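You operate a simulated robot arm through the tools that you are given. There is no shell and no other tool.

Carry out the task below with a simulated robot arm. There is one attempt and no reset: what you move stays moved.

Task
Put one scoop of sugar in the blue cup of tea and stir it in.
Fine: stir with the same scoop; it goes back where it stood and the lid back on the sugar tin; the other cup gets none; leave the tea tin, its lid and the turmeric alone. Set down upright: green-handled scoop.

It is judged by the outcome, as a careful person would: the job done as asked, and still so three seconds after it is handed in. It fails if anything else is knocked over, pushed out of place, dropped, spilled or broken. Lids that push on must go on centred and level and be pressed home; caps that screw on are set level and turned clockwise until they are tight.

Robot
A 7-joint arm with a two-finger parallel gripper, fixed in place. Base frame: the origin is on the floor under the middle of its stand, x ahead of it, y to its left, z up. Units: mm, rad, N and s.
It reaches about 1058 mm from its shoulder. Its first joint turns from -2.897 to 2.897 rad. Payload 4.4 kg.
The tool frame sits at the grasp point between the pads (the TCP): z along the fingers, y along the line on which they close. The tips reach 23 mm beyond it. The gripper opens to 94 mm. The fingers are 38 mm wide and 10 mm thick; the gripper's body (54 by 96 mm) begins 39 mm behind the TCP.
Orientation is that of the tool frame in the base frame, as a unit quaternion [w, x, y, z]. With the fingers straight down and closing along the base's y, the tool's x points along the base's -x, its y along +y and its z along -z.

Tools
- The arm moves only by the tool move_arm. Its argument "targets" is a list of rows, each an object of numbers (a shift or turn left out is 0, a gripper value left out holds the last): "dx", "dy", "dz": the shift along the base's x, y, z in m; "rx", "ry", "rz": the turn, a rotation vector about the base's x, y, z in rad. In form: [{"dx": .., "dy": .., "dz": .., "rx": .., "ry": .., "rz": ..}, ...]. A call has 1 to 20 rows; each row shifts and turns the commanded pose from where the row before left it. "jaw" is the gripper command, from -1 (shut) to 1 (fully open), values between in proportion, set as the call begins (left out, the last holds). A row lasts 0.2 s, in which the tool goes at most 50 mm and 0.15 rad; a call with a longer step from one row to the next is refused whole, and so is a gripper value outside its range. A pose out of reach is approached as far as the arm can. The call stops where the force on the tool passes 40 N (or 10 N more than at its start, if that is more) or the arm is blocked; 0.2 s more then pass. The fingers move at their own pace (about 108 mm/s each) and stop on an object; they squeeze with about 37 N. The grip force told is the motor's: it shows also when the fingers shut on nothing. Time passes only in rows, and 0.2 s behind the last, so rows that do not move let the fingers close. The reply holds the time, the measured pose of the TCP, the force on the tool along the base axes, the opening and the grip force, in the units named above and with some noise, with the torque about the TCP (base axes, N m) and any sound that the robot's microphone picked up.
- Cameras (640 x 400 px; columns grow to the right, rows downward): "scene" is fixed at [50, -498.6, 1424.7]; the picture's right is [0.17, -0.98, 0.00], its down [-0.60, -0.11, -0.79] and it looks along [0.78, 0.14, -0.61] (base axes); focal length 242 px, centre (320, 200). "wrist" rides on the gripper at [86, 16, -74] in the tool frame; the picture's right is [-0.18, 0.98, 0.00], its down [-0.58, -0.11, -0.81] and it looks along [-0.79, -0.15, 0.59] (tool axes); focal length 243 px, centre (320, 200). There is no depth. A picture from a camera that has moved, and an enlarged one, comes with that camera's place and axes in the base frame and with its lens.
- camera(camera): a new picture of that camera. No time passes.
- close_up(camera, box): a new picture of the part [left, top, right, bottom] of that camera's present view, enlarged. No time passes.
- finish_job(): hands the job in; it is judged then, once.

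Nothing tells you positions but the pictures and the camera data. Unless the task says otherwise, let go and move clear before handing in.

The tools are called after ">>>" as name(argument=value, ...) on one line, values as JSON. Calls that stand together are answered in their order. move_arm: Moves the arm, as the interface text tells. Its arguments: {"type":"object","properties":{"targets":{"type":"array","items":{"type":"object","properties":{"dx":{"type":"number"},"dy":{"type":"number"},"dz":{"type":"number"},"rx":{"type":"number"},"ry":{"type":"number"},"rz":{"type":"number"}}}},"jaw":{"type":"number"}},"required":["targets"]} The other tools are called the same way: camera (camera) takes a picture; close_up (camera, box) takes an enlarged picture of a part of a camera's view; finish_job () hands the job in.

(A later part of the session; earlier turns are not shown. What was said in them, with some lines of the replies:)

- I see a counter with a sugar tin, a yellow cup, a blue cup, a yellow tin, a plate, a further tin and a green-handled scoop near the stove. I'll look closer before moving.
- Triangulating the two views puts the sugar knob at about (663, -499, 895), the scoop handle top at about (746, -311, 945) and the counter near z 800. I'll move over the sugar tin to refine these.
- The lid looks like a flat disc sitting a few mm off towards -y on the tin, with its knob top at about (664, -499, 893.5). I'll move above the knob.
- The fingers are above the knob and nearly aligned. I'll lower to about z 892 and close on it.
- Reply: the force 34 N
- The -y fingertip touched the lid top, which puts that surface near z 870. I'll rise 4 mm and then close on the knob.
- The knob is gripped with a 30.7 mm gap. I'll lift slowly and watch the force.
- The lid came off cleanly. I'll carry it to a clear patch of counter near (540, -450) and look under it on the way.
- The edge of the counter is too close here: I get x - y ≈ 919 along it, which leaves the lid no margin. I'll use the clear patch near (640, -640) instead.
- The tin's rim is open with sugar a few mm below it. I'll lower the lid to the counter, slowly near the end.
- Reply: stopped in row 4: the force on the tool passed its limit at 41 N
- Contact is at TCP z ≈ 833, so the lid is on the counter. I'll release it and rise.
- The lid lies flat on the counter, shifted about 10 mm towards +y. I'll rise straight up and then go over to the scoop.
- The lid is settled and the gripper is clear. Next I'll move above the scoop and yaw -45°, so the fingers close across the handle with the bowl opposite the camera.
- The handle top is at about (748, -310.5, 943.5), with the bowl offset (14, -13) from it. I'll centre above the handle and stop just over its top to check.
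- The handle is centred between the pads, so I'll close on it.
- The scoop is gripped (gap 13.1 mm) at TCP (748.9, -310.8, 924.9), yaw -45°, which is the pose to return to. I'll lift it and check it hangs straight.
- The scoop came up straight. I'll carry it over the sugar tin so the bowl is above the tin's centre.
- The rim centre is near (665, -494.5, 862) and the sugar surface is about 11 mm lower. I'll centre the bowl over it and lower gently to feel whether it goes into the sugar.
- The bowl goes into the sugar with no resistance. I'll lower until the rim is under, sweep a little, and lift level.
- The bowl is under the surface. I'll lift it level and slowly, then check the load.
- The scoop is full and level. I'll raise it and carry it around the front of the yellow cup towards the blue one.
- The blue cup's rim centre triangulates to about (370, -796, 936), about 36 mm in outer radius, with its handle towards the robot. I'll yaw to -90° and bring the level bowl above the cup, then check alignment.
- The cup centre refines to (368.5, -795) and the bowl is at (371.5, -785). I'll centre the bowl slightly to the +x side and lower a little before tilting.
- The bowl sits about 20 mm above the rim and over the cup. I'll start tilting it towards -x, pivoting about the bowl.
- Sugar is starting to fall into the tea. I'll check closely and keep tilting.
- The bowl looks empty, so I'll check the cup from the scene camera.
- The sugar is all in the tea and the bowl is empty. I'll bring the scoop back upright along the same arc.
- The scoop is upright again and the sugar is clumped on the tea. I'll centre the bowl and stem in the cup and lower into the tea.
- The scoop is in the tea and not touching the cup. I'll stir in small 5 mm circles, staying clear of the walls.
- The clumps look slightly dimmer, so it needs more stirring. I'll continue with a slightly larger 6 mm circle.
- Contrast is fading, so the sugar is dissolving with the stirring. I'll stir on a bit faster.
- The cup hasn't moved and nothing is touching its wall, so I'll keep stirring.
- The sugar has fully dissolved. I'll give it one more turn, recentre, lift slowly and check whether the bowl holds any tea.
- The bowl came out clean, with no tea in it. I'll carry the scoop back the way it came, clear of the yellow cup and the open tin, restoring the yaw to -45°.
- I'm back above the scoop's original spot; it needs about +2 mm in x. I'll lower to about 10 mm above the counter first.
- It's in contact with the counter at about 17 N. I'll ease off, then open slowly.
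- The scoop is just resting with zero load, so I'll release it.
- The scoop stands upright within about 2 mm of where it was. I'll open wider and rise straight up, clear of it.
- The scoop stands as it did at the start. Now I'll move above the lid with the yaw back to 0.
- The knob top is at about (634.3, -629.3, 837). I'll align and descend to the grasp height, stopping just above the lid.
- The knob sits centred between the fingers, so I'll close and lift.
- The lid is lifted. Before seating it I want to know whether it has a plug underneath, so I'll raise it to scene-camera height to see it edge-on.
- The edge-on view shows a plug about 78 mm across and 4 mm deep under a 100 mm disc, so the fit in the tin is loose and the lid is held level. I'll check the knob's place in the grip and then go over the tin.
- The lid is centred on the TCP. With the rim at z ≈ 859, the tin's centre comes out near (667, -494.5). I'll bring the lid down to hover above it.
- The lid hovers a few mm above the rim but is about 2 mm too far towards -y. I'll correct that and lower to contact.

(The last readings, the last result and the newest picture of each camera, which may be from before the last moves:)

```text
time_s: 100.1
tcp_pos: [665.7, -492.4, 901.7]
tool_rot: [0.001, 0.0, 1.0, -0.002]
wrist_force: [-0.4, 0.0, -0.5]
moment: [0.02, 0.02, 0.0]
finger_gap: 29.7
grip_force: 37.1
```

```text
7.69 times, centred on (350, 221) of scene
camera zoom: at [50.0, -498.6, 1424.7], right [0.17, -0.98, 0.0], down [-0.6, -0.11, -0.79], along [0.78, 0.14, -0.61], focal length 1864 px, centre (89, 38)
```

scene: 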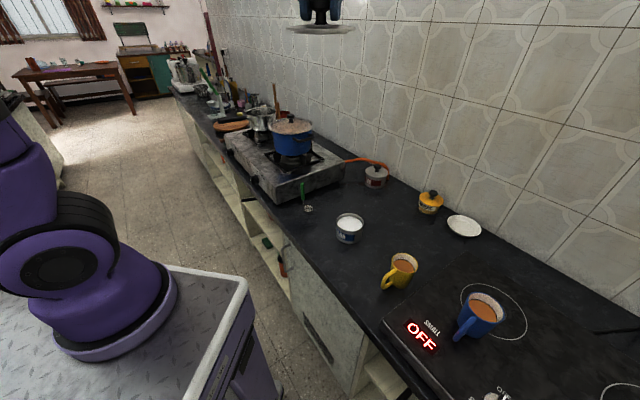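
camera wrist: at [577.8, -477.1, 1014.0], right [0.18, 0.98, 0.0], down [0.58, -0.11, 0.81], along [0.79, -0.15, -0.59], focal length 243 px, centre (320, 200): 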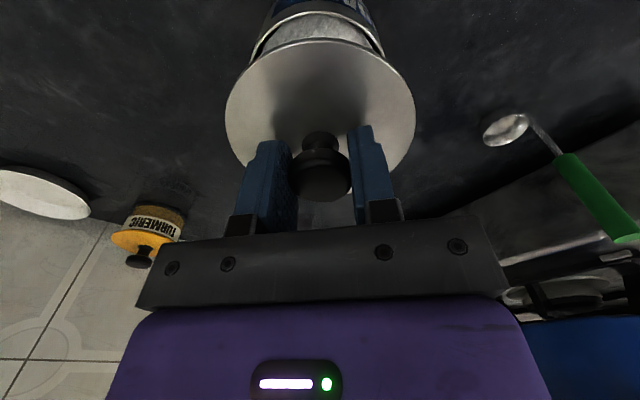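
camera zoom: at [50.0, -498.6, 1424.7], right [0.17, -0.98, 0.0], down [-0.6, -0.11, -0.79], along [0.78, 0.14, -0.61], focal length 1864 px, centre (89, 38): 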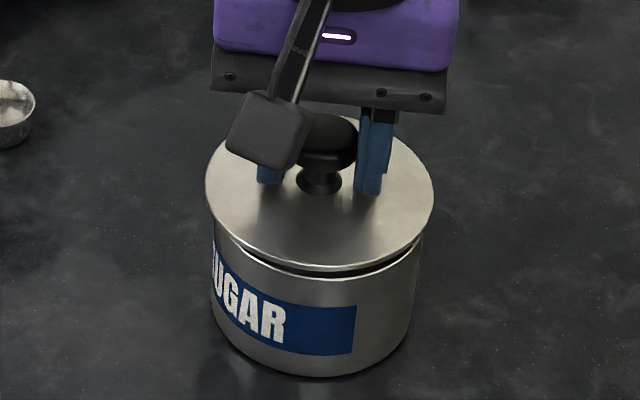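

>>> move_arm(targets=[{"dy": -0.0006, "dz": -0.002}, {"dz": -0.002}, {"dz": -0.002}, {}, {}])

>>> close_up(camera="scene", box=[325, 195, 375, 247])

```text
time_s: 101.3
tcp_pos: [668.4, -494.8, 897.0]
tool_rot: [0.002, 0.0, 1.0, -0.002]
wrist_force: [-0.5, -5.3, 22.5]
moment: [0.02, -0.83, -0.21]
finger_gap: 29.9
grip_force: 37.1
```

```text
7.69 times, centred on (350, 221) of scene
camera zoom: at [50.0, -498.6, 1424.7], right [0.17, -0.98, 0.0], down [-0.6, -0.11, -0.79], along [0.78, 0.14, -0.61], focal length 1864 px, centre (89, 38)
```

zoom: 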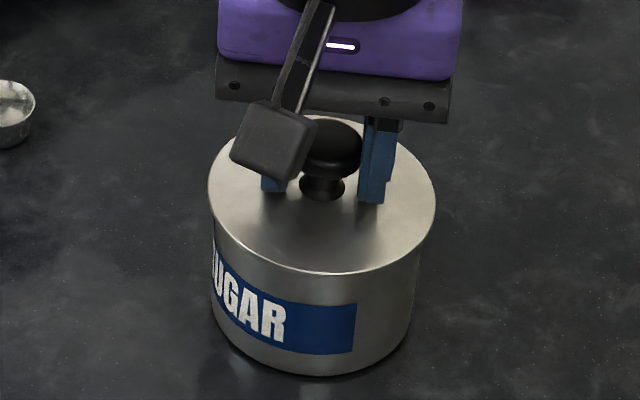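

>>> close_up(camera="wrist", box=[210, 0, 430, 200])

>>> close_up(camera="scene", box=[338, 205, 368, 240])

```text
2.00 times, centred on (320, 100) of wrist
camera zoom: at [580.9, -478.5, 971.0], right [0.18, 0.98, 0.0], down [0.58, -0.11, 0.81], along [0.79, -0.15, -0.59], focal length 485 px, centre (320, 400)
```

zoom: 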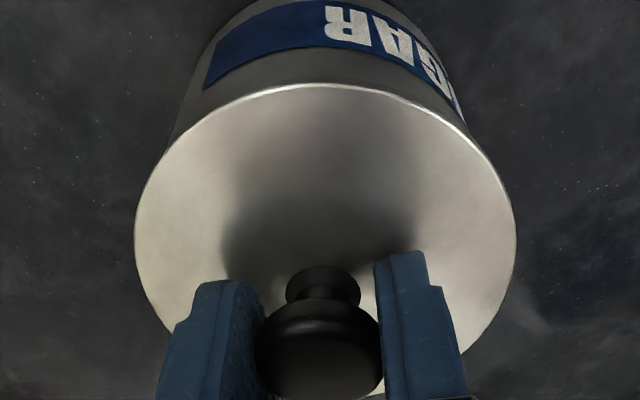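

```text
11.43 times, centred on (353, 222) of scene
camera zoom: at [50.0, -498.6, 1424.7], right [0.17, -0.98, 0.0], down [-0.6, -0.11, -0.79], along [0.78, 0.14, -0.61], focal length 2769 px, centre (-57, -57)
```

zoom: 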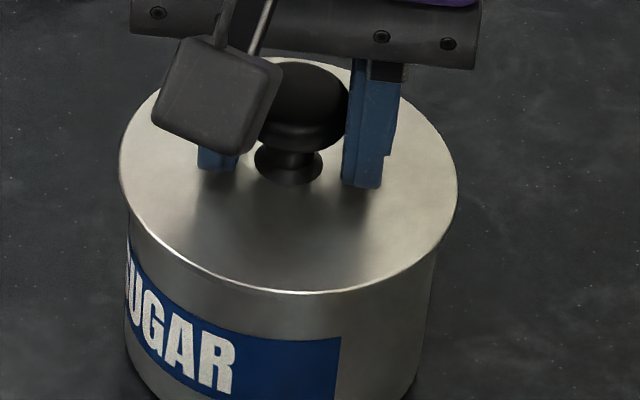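

The contact moment puts the load about 37 mm out on the far (+x) side, which matches the plug edge sitting on the rim there. So the lid is about 4.5 mm too far in +x; I'll lift off and shift it towards the robot.

>>> move_arm(targets=[{"dz": 0.004}, {"dz": 0.006}, {}, {"dx": -0.0045}, {}, {}])

>>> close_up(camera="scene", box=[332, 205, 368, 247])

>>> close_up(camera="wrist", box=[210, 0, 430, 200])

```text
time_s: 102.7
tcp_pos: [661.9, -495.2, 904.7]
tool_rot: [0.0, 0.0, 1.0, -0.002]
wrist_force: [0.2, -0.2, -0.5]
moment: [0.02, 0.02, -0.04]
finger_gap: 29.5
grip_force: 37.4
```

```text
9.52 times, centred on (350, 226) of scene
camera zoom: at [50.0, -498.6, 1424.7], right [0.17, -0.98, 0.0], down [-0.6, -0.11, -0.79], along [0.78, 0.14, -0.61], focal length 2307 px, centre (34, -48)
```

zoom: 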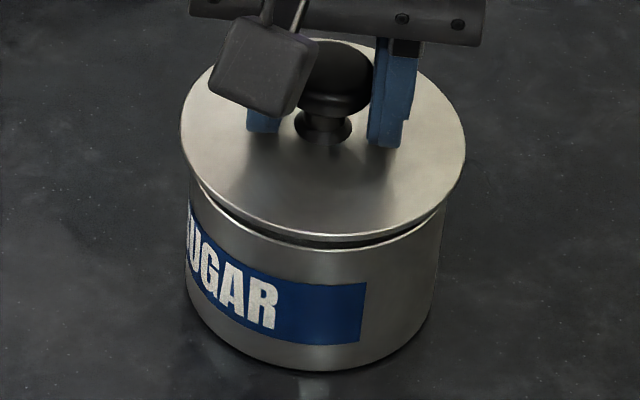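

```text
2.00 times, centred on (320, 100) of wrist
camera zoom: at [576.2, -478.7, 980.1], right [0.18, 0.98, 0.0], down [0.58, -0.11, 0.81], along [0.79, -0.15, -0.59], focal length 485 px, centre (320, 400)
```

zoom: 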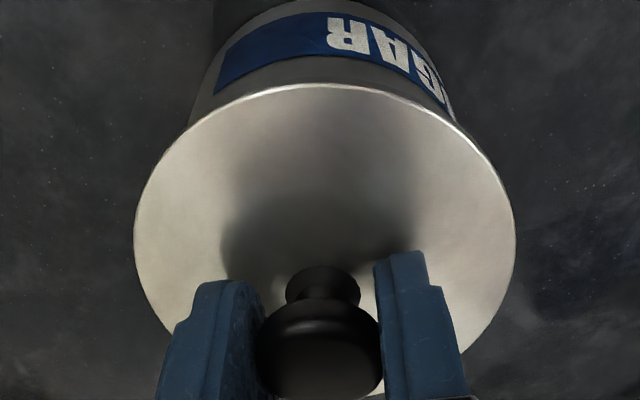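

The tin hasn't moved. I'll lower again at this position and read the contact.

>>> move_arm(targets=[{"dy": 0.0007, "dz": -0.004}, {"dz": -0.003}, {"dz": -0.002}, {"dz": -0.001}, {}, {}])

>>> close_up(camera="scene", box=[332, 205, 368, 247])

```text
time_s: 104.1
tcp_pos: [663.7, -492.8, 897.7]
tool_rot: [0.001, -0.001, 1.0, -0.002]
wrist_force: [0.3, 0.1, 11.6]
moment: [0.4, -0.19, 0.0]
finger_gap: 29.7
grip_force: 37.1
```

```text
9.52 times, centred on (350, 226) of scene
camera zoom: at [50.0, -498.6, 1424.7], right [0.17, -0.98, 0.0], down [-0.6, -0.11, -0.79], along [0.78, 0.14, -0.61], focal length 2307 px, centre (34, -48)
```

zoom: 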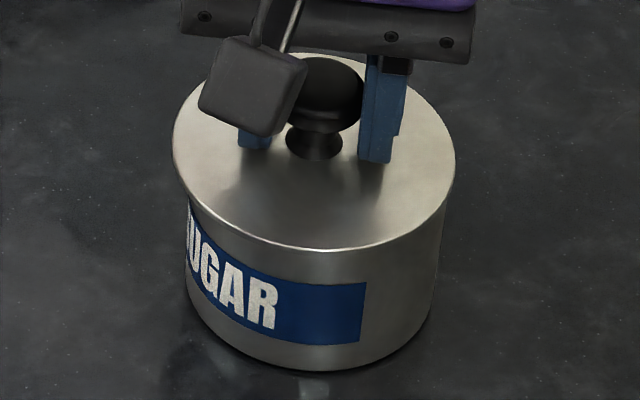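

Contact is now on the +y side, and the picture shows the lid about 2.5 mm too far to +y. I'll lift slightly, shift -y and a touch -x, and lower again.

>>> move_arm(targets=[{"dz": 0.004}, {}, {"dx": -0.001, "dy": -0.0024}, {}, {}])

>>> close_up(camera="scene", box=[332, 205, 368, 247])

>>> close_up(camera="wrist", box=[210, 0, 430, 200])

```text
time_s: 105.3
tcp_pos: [664.2, -496.0, 899.2]
tool_rot: [0.002, 0.0, 1.0, -0.002]
wrist_force: [-0.1, -0.3, -0.4]
moment: [0.0, -0.01, 0.0]
finger_gap: 29.5
grip_force: 37.3
```

```text
9.52 times, centred on (350, 226) of scene
camera zoom: at [50.0, -498.6, 1424.7], right [0.17, -0.98, 0.0], down [-0.6, -0.11, -0.79], along [0.78, 0.14, -0.61], focal length 2307 px, centre (34, -48)
```

zoom: 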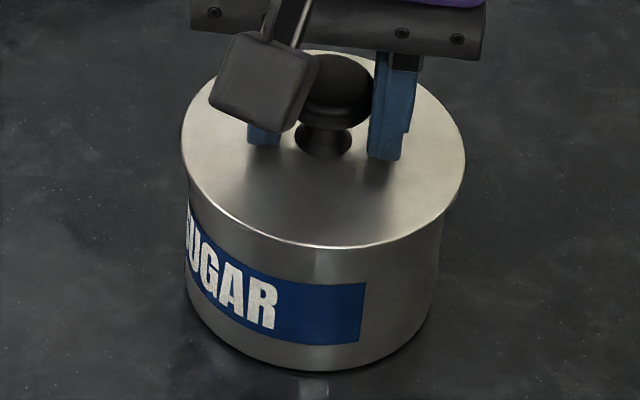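

```text
2.00 times, centred on (320, 100) of wrist
camera zoom: at [576.3, -479.2, 974.1], right [0.18, 0.98, 0.0], down [0.58, -0.11, 0.81], along [0.79, -0.15, -0.59], focal length 485 px, centre (320, 400)
```

zoom: 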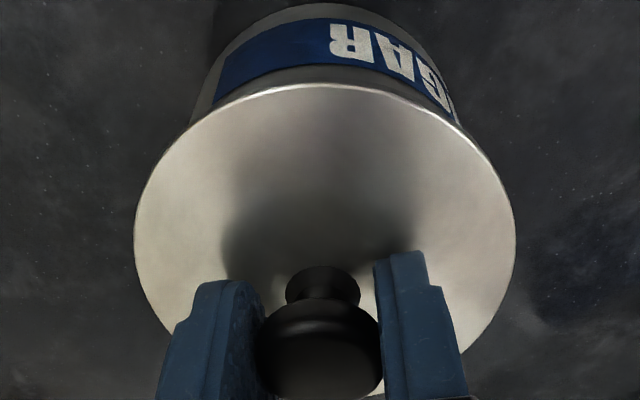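

>>> move_arm(targets=[{"dy": 0.0006, "dz": -0.002}, {"dz": -0.002}, {"dz": -0.001}, {}, {}])

>>> close_up(camera="scene", box=[332, 205, 368, 247])

```text
time_s: 106.5
tcp_pos: [663.8, -495.8, 894.2]
tool_rot: [0.0, 0.001, 1.0, -0.001]
wrist_force: [-0.4, -0.3, 5.3]
moment: [-0.2, 0.23, 0.02]
finger_gap: 29.4
grip_force: 36.9
```

```text
9.52 times, centred on (350, 226) of scene
camera zoom: at [50.0, -498.6, 1424.7], right [0.17, -0.98, 0.0], down [-0.6, -0.11, -0.79], along [0.78, 0.14, -0.61], focal length 2307 px, centre (34, -48)
```

zoom: 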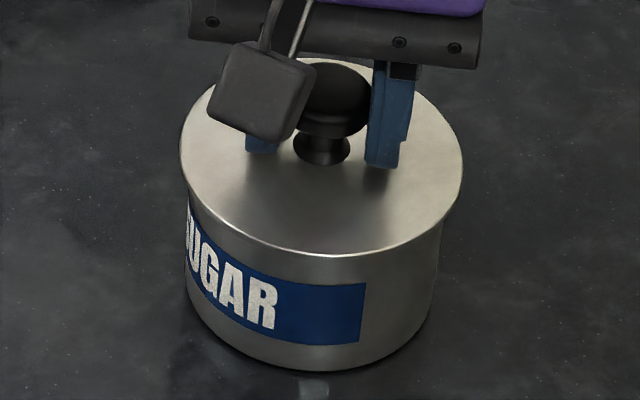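

The plug dropped in: z is 3.5 mm lower and the lid edge matches its seated height. The lid is centred in the picture, so I'll release it to settle.

>>> move_arm(targets=[{}, {}, {}], jaw=0.0)

>>> close_up(camera="scene", box=[332, 205, 368, 247])

>>> close_up(camera="wrist", box=[210, 0, 430, 200])

```text
time_s: 107.3
tcp_pos: [663.2, -495.6, 894.7]
tool_rot: [0.001, 0.0, 1.0, -0.002]
wrist_force: [1.3, 0.4, -0.6]
moment: [0.01, 0.0, -0.02]
finger_gap: 46.8
grip_force: 0.0
```

```text
9.52 times, centred on (350, 226) of scene
camera zoom: at [50.0, -498.6, 1424.7], right [0.17, -0.98, 0.0], down [-0.6, -0.11, -0.79], along [0.78, 0.14, -0.61], focal length 2307 px, centre (34, -48)
```

zoom: 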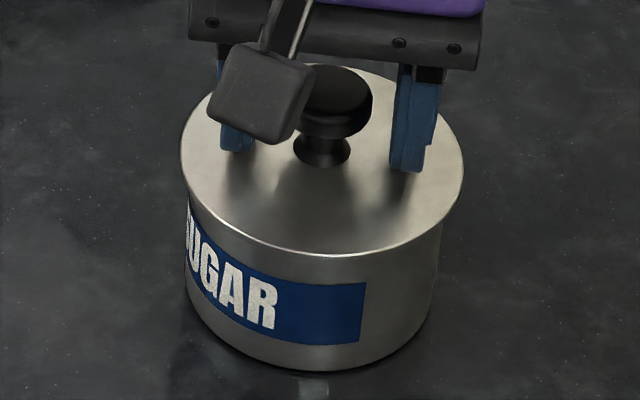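

```text
2.00 times, centred on (320, 100) of wrist
camera zoom: at [576.8, -478.6, 969.3], right [0.18, 0.98, 0.0], down [0.58, -0.11, 0.81], along [0.79, -0.15, -0.59], focal length 485 px, centre (320, 400)
```

zoom: 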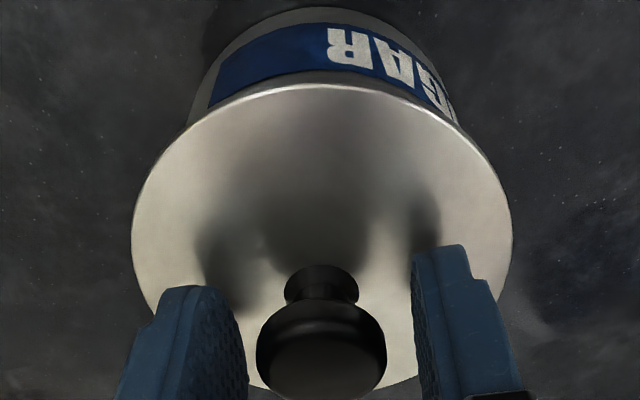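

>>> move_arm(targets=[{"dz": 0.01}, {"dz": 0.02}, {"dz": 0.03}, {"dz": 0.03}, {"dz": 0.03}, {}])

>>> close_up(camera="scene", box=[332, 205, 368, 247])

>>> close_up(camera="wrist", box=[240, 0, 400, 120])

```text
time_s: 108.7
tcp_pos: [663.4, -494.9, 1013.8]
tool_rot: [0.001, 0.0, 1.0, -0.001]
wrist_force: [0.3, 0.6, -0.5]
moment: [0.03, 0.01, 0.01]
finger_gap: 46.9
grip_force: 0.0
```

```text
9.52 times, centred on (350, 226) of scene
camera zoom: at [50.0, -498.6, 1424.7], right [0.17, -0.98, 0.0], down [-0.6, -0.11, -0.79], along [0.78, 0.14, -0.61], focal length 2307 px, centre (34, -48)
```

zoom: 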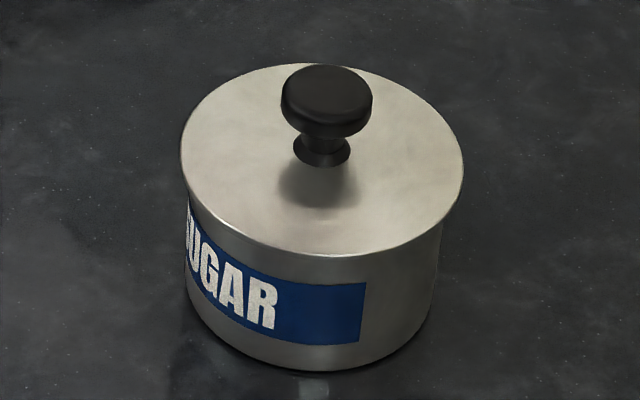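

```text
3.33 times, centred on (320, 60) of wrist
camera zoom: at [576.4, -478.1, 1089.4], right [0.18, 0.98, 0.0], down [0.58, -0.11, 0.81], along [0.79, -0.15, -0.59], focal length 809 px, centre (320, 667)
```

zoom: 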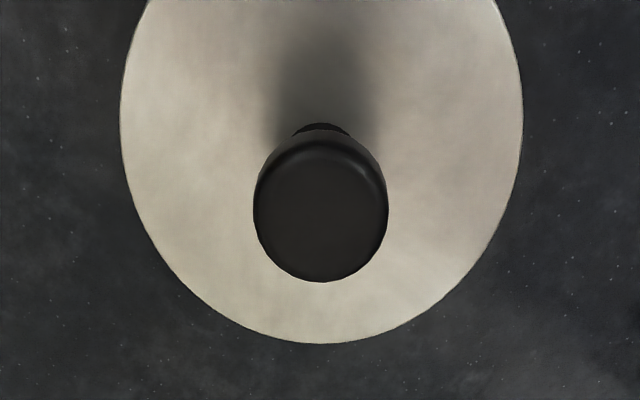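

The lid sits level and centred, with about 11–13 px of overhang on each side. I'll close the fingers and press gently on the knob to make sure it's home.

>>> move_arm(targets=[{}, {}, {"dz": -0.03}, {"dz": -0.03}, {"dz": -0.02}, {}], jaw=-1)

>>> close_up(camera="scene", box=[325, 190, 375, 247])

```text
time_s: 110.1
tcp_pos: [661.3, -495.5, 934.7]
tool_rot: [0.001, 0.0, 1.0, -0.001]
wrist_force: [-0.3, 0.2, 0.2]
moment: [0.02, 0.03, 0.0]
finger_gap: 0.1
grip_force: 37.3
```

```text
7.02 times, centred on (350, 218) of scene
camera zoom: at [50.0, -498.6, 1424.7], right [0.17, -0.98, 0.0], down [-0.6, -0.11, -0.79], along [0.78, 0.14, -0.61], focal length 1700 px, centre (110, 70)
```

zoom: 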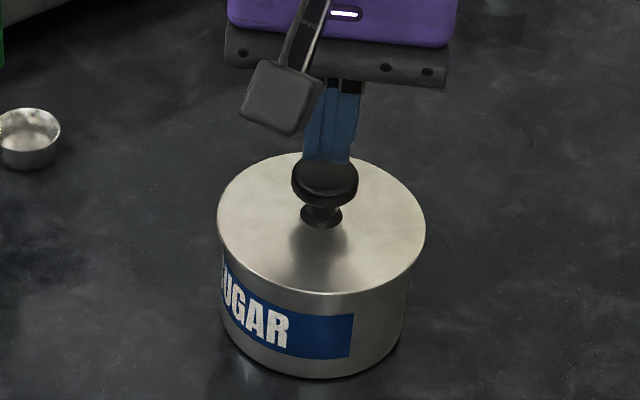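

>>> move_arm(targets=[{"dz": -0.005}, {"dz": -0.003}, {"dz": -0.002}, {"dz": -0.002}, {"dz": -0.002}, {"dz": -0.001}, {"dz": -0.001}, {"dz": -0.001}, {}])

```text
time_s: 112.1
tcp_pos: [660.9, -496.2, 918.8]
tool_rot: [0.002, -0.001, 1.0, -0.002]
wrist_force: [0.0, -0.4, 23.1]
moment: [0.03, 0.01, -0.02]
finger_gap: 0.2
grip_force: 37.2
```

>>> move_arm(targets=[{"dz": -0.0007}, {}, {}])

>>> move_arm(targets=[{"dz": 0.003}, {"dz": 0.01}, {"dz": 0.03}, {"dz": 0.04}, {"dz": 0.04}, {"dz": 0.04}, {}])

>>> close_up(camera="scene", box=[332, 205, 368, 247])

>>> camera(camera="scene")

```text
time_s: 112.9
tcp_pos: [661.9, -495.9, 919.4]
tool_rot: [0.003, 0.0, 1.0, -0.003]
wrist_force: [-3.1, 0.8, 15.6]
moment: [0.04, 0.15, -0.05]
finger_gap: 0.1
grip_force: 37.0
stopped in row 3: the force on the tool passed its limit at 41 N (the readings are from after the stop); the commanded pose is now the measured one
```

```text
time_s: 114.5
tcp_pos: [663.6, -495.9, 1079.1]
tool_rot: [0.003, -0.001, 1.0, -0.002]
wrist_force: [0.3, -0.1, -0.2]
moment: [0.02, 0.07, 0.0]
finger_gap: 0.0
grip_force: 37.1
```

```text
9.52 times, centred on (350, 226) of scene
camera zoom: at [50.0, -498.6, 1424.7], right [0.17, -0.98, 0.0], down [-0.6, -0.11, -0.79], along [0.78, 0.14, -0.61], focal length 2307 px, centre (34, -48)
```

zoom: 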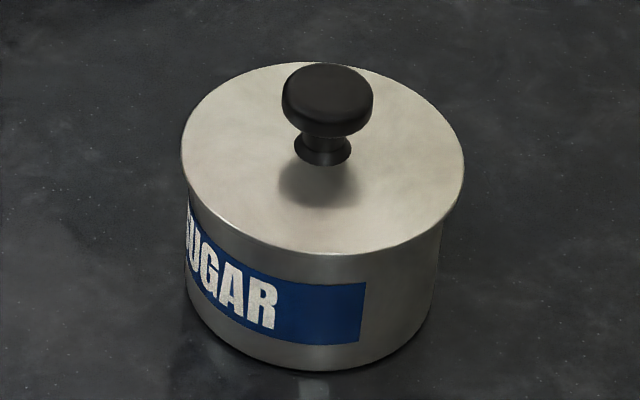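

```text
taken
```

scene: 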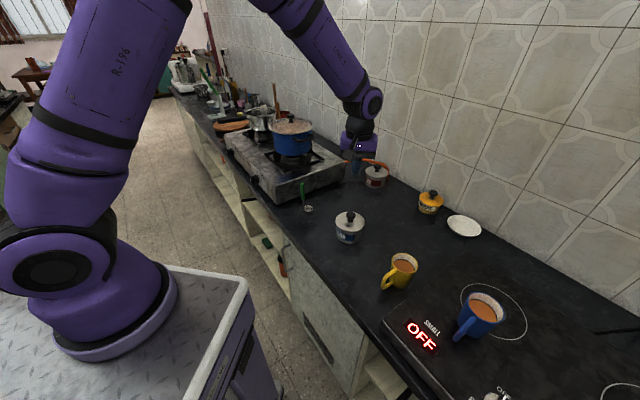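

The lid is home, level and centred. I'll move the arm well clear and do a final check of everything.

>>> move_arm(targets=[{"dx": -0.02, "dy": 0.03, "dz": 0.03}, {"dx": -0.02, "dy": 0.035, "dz": 0.025}, {"dx": -0.02, "dy": 0.035, "dz": 0.025}, {"dx": -0.02, "dy": 0.035, "dz": 0.025}, {"dx": -0.02, "dy": 0.035, "dz": 0.02}, {"dx": -0.02, "dy": 0.035, "dz": 0.02}, {}, {}], jaw=0.5)

>>> close_up(camera="scene", box=[270, 160, 390, 250])

>>> close_up(camera="scene", box=[370, 240, 530, 350])

>>> close_up(camera="scene", box=[350, 150, 510, 250])

```text
time_s: 116.3
tcp_pos: [540.9, -293.1, 1229.1]
tool_rot: [0.002, 0.0, 1.0, -0.002]
wrist_force: [0.6, 0.9, 0.6]
moment: [0.03, -0.02, 0.02]
finger_gap: 70.4
grip_force: 0.0
```

```text
4.44 times, centred on (330, 205) of scene
camera zoom: at [50.0, -498.6, 1424.7], right [0.17, -0.98, 0.0], down [-0.6, -0.11, -0.79], along [0.78, 0.14, -0.61], focal length 1077 px, centre (276, 178)
```

zoom: 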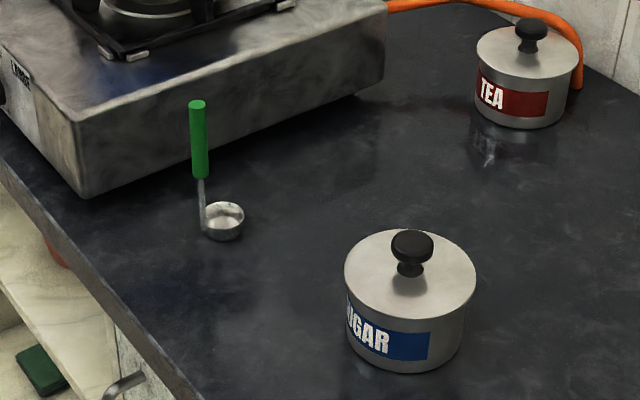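

```text
3.64 times, centred on (450, 295) of scene
camera zoom: at [50.0, -498.6, 1424.7], right [0.17, -0.98, 0.0], down [-0.6, -0.11, -0.79], along [0.78, 0.14, -0.61], focal length 881 px, centre (-153, -146)
```

zoom: 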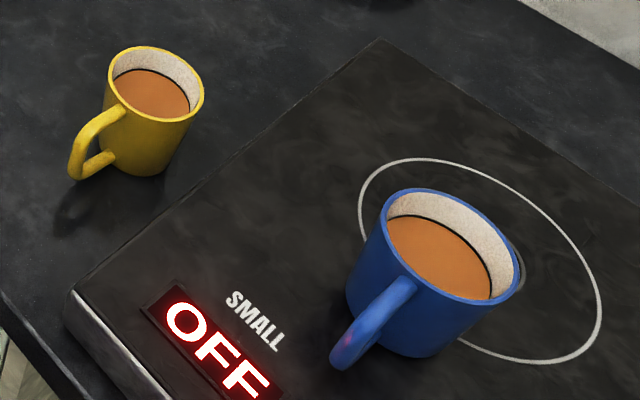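

```text
4.00 times, centred on (430, 200) of scene
camera zoom: at [50.0, -498.6, 1424.7], right [0.17, -0.98, 0.0], down [-0.6, -0.11, -0.79], along [0.78, 0.14, -0.61], focal length 969 px, centre (-120, 200)
```

zoom: 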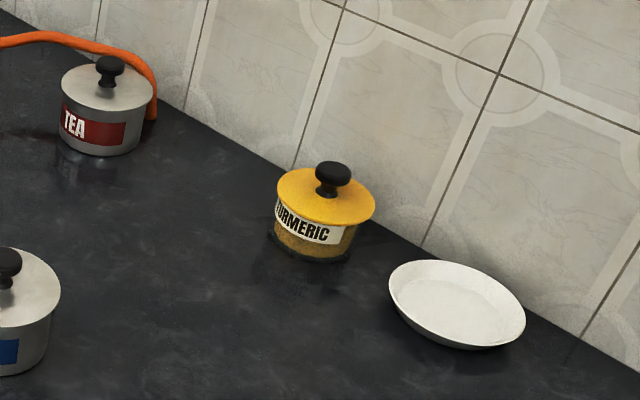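

The sugar is dissolved in the blue cup and the scoop stands upright back in its spot. The lid is seated and centred on the sugar tin, and nothing else has moved noticeably. The arm is clear, so I'm handing in.

>>> finish_job()

```text
The job is handed in.
```

The blue cup has one scoop of sugar, stirred until none was visible, and I've handed the job in; no verdict came back.

- **Scoop:** it stands upright, empty, within about 2 mm of where it was.
- **Sugar lid:** it is back on the tin, level and centred to within about 1.5 mm. I pressed the knob down at about 40 N to seat it. Two earlier attempts rested on the rim, so I lifted and moved it before it dropped in. The tin stayed where it was.
- **Blue cup:** it may have turned very slightly during stirring, judging by its handle in the last picture, but it is in the same place.
- **Everything else:** no sugar went in the yellow cup. I left the tea tin, its lid and the turmeric alone. I saw nothing spilled or knocked over.
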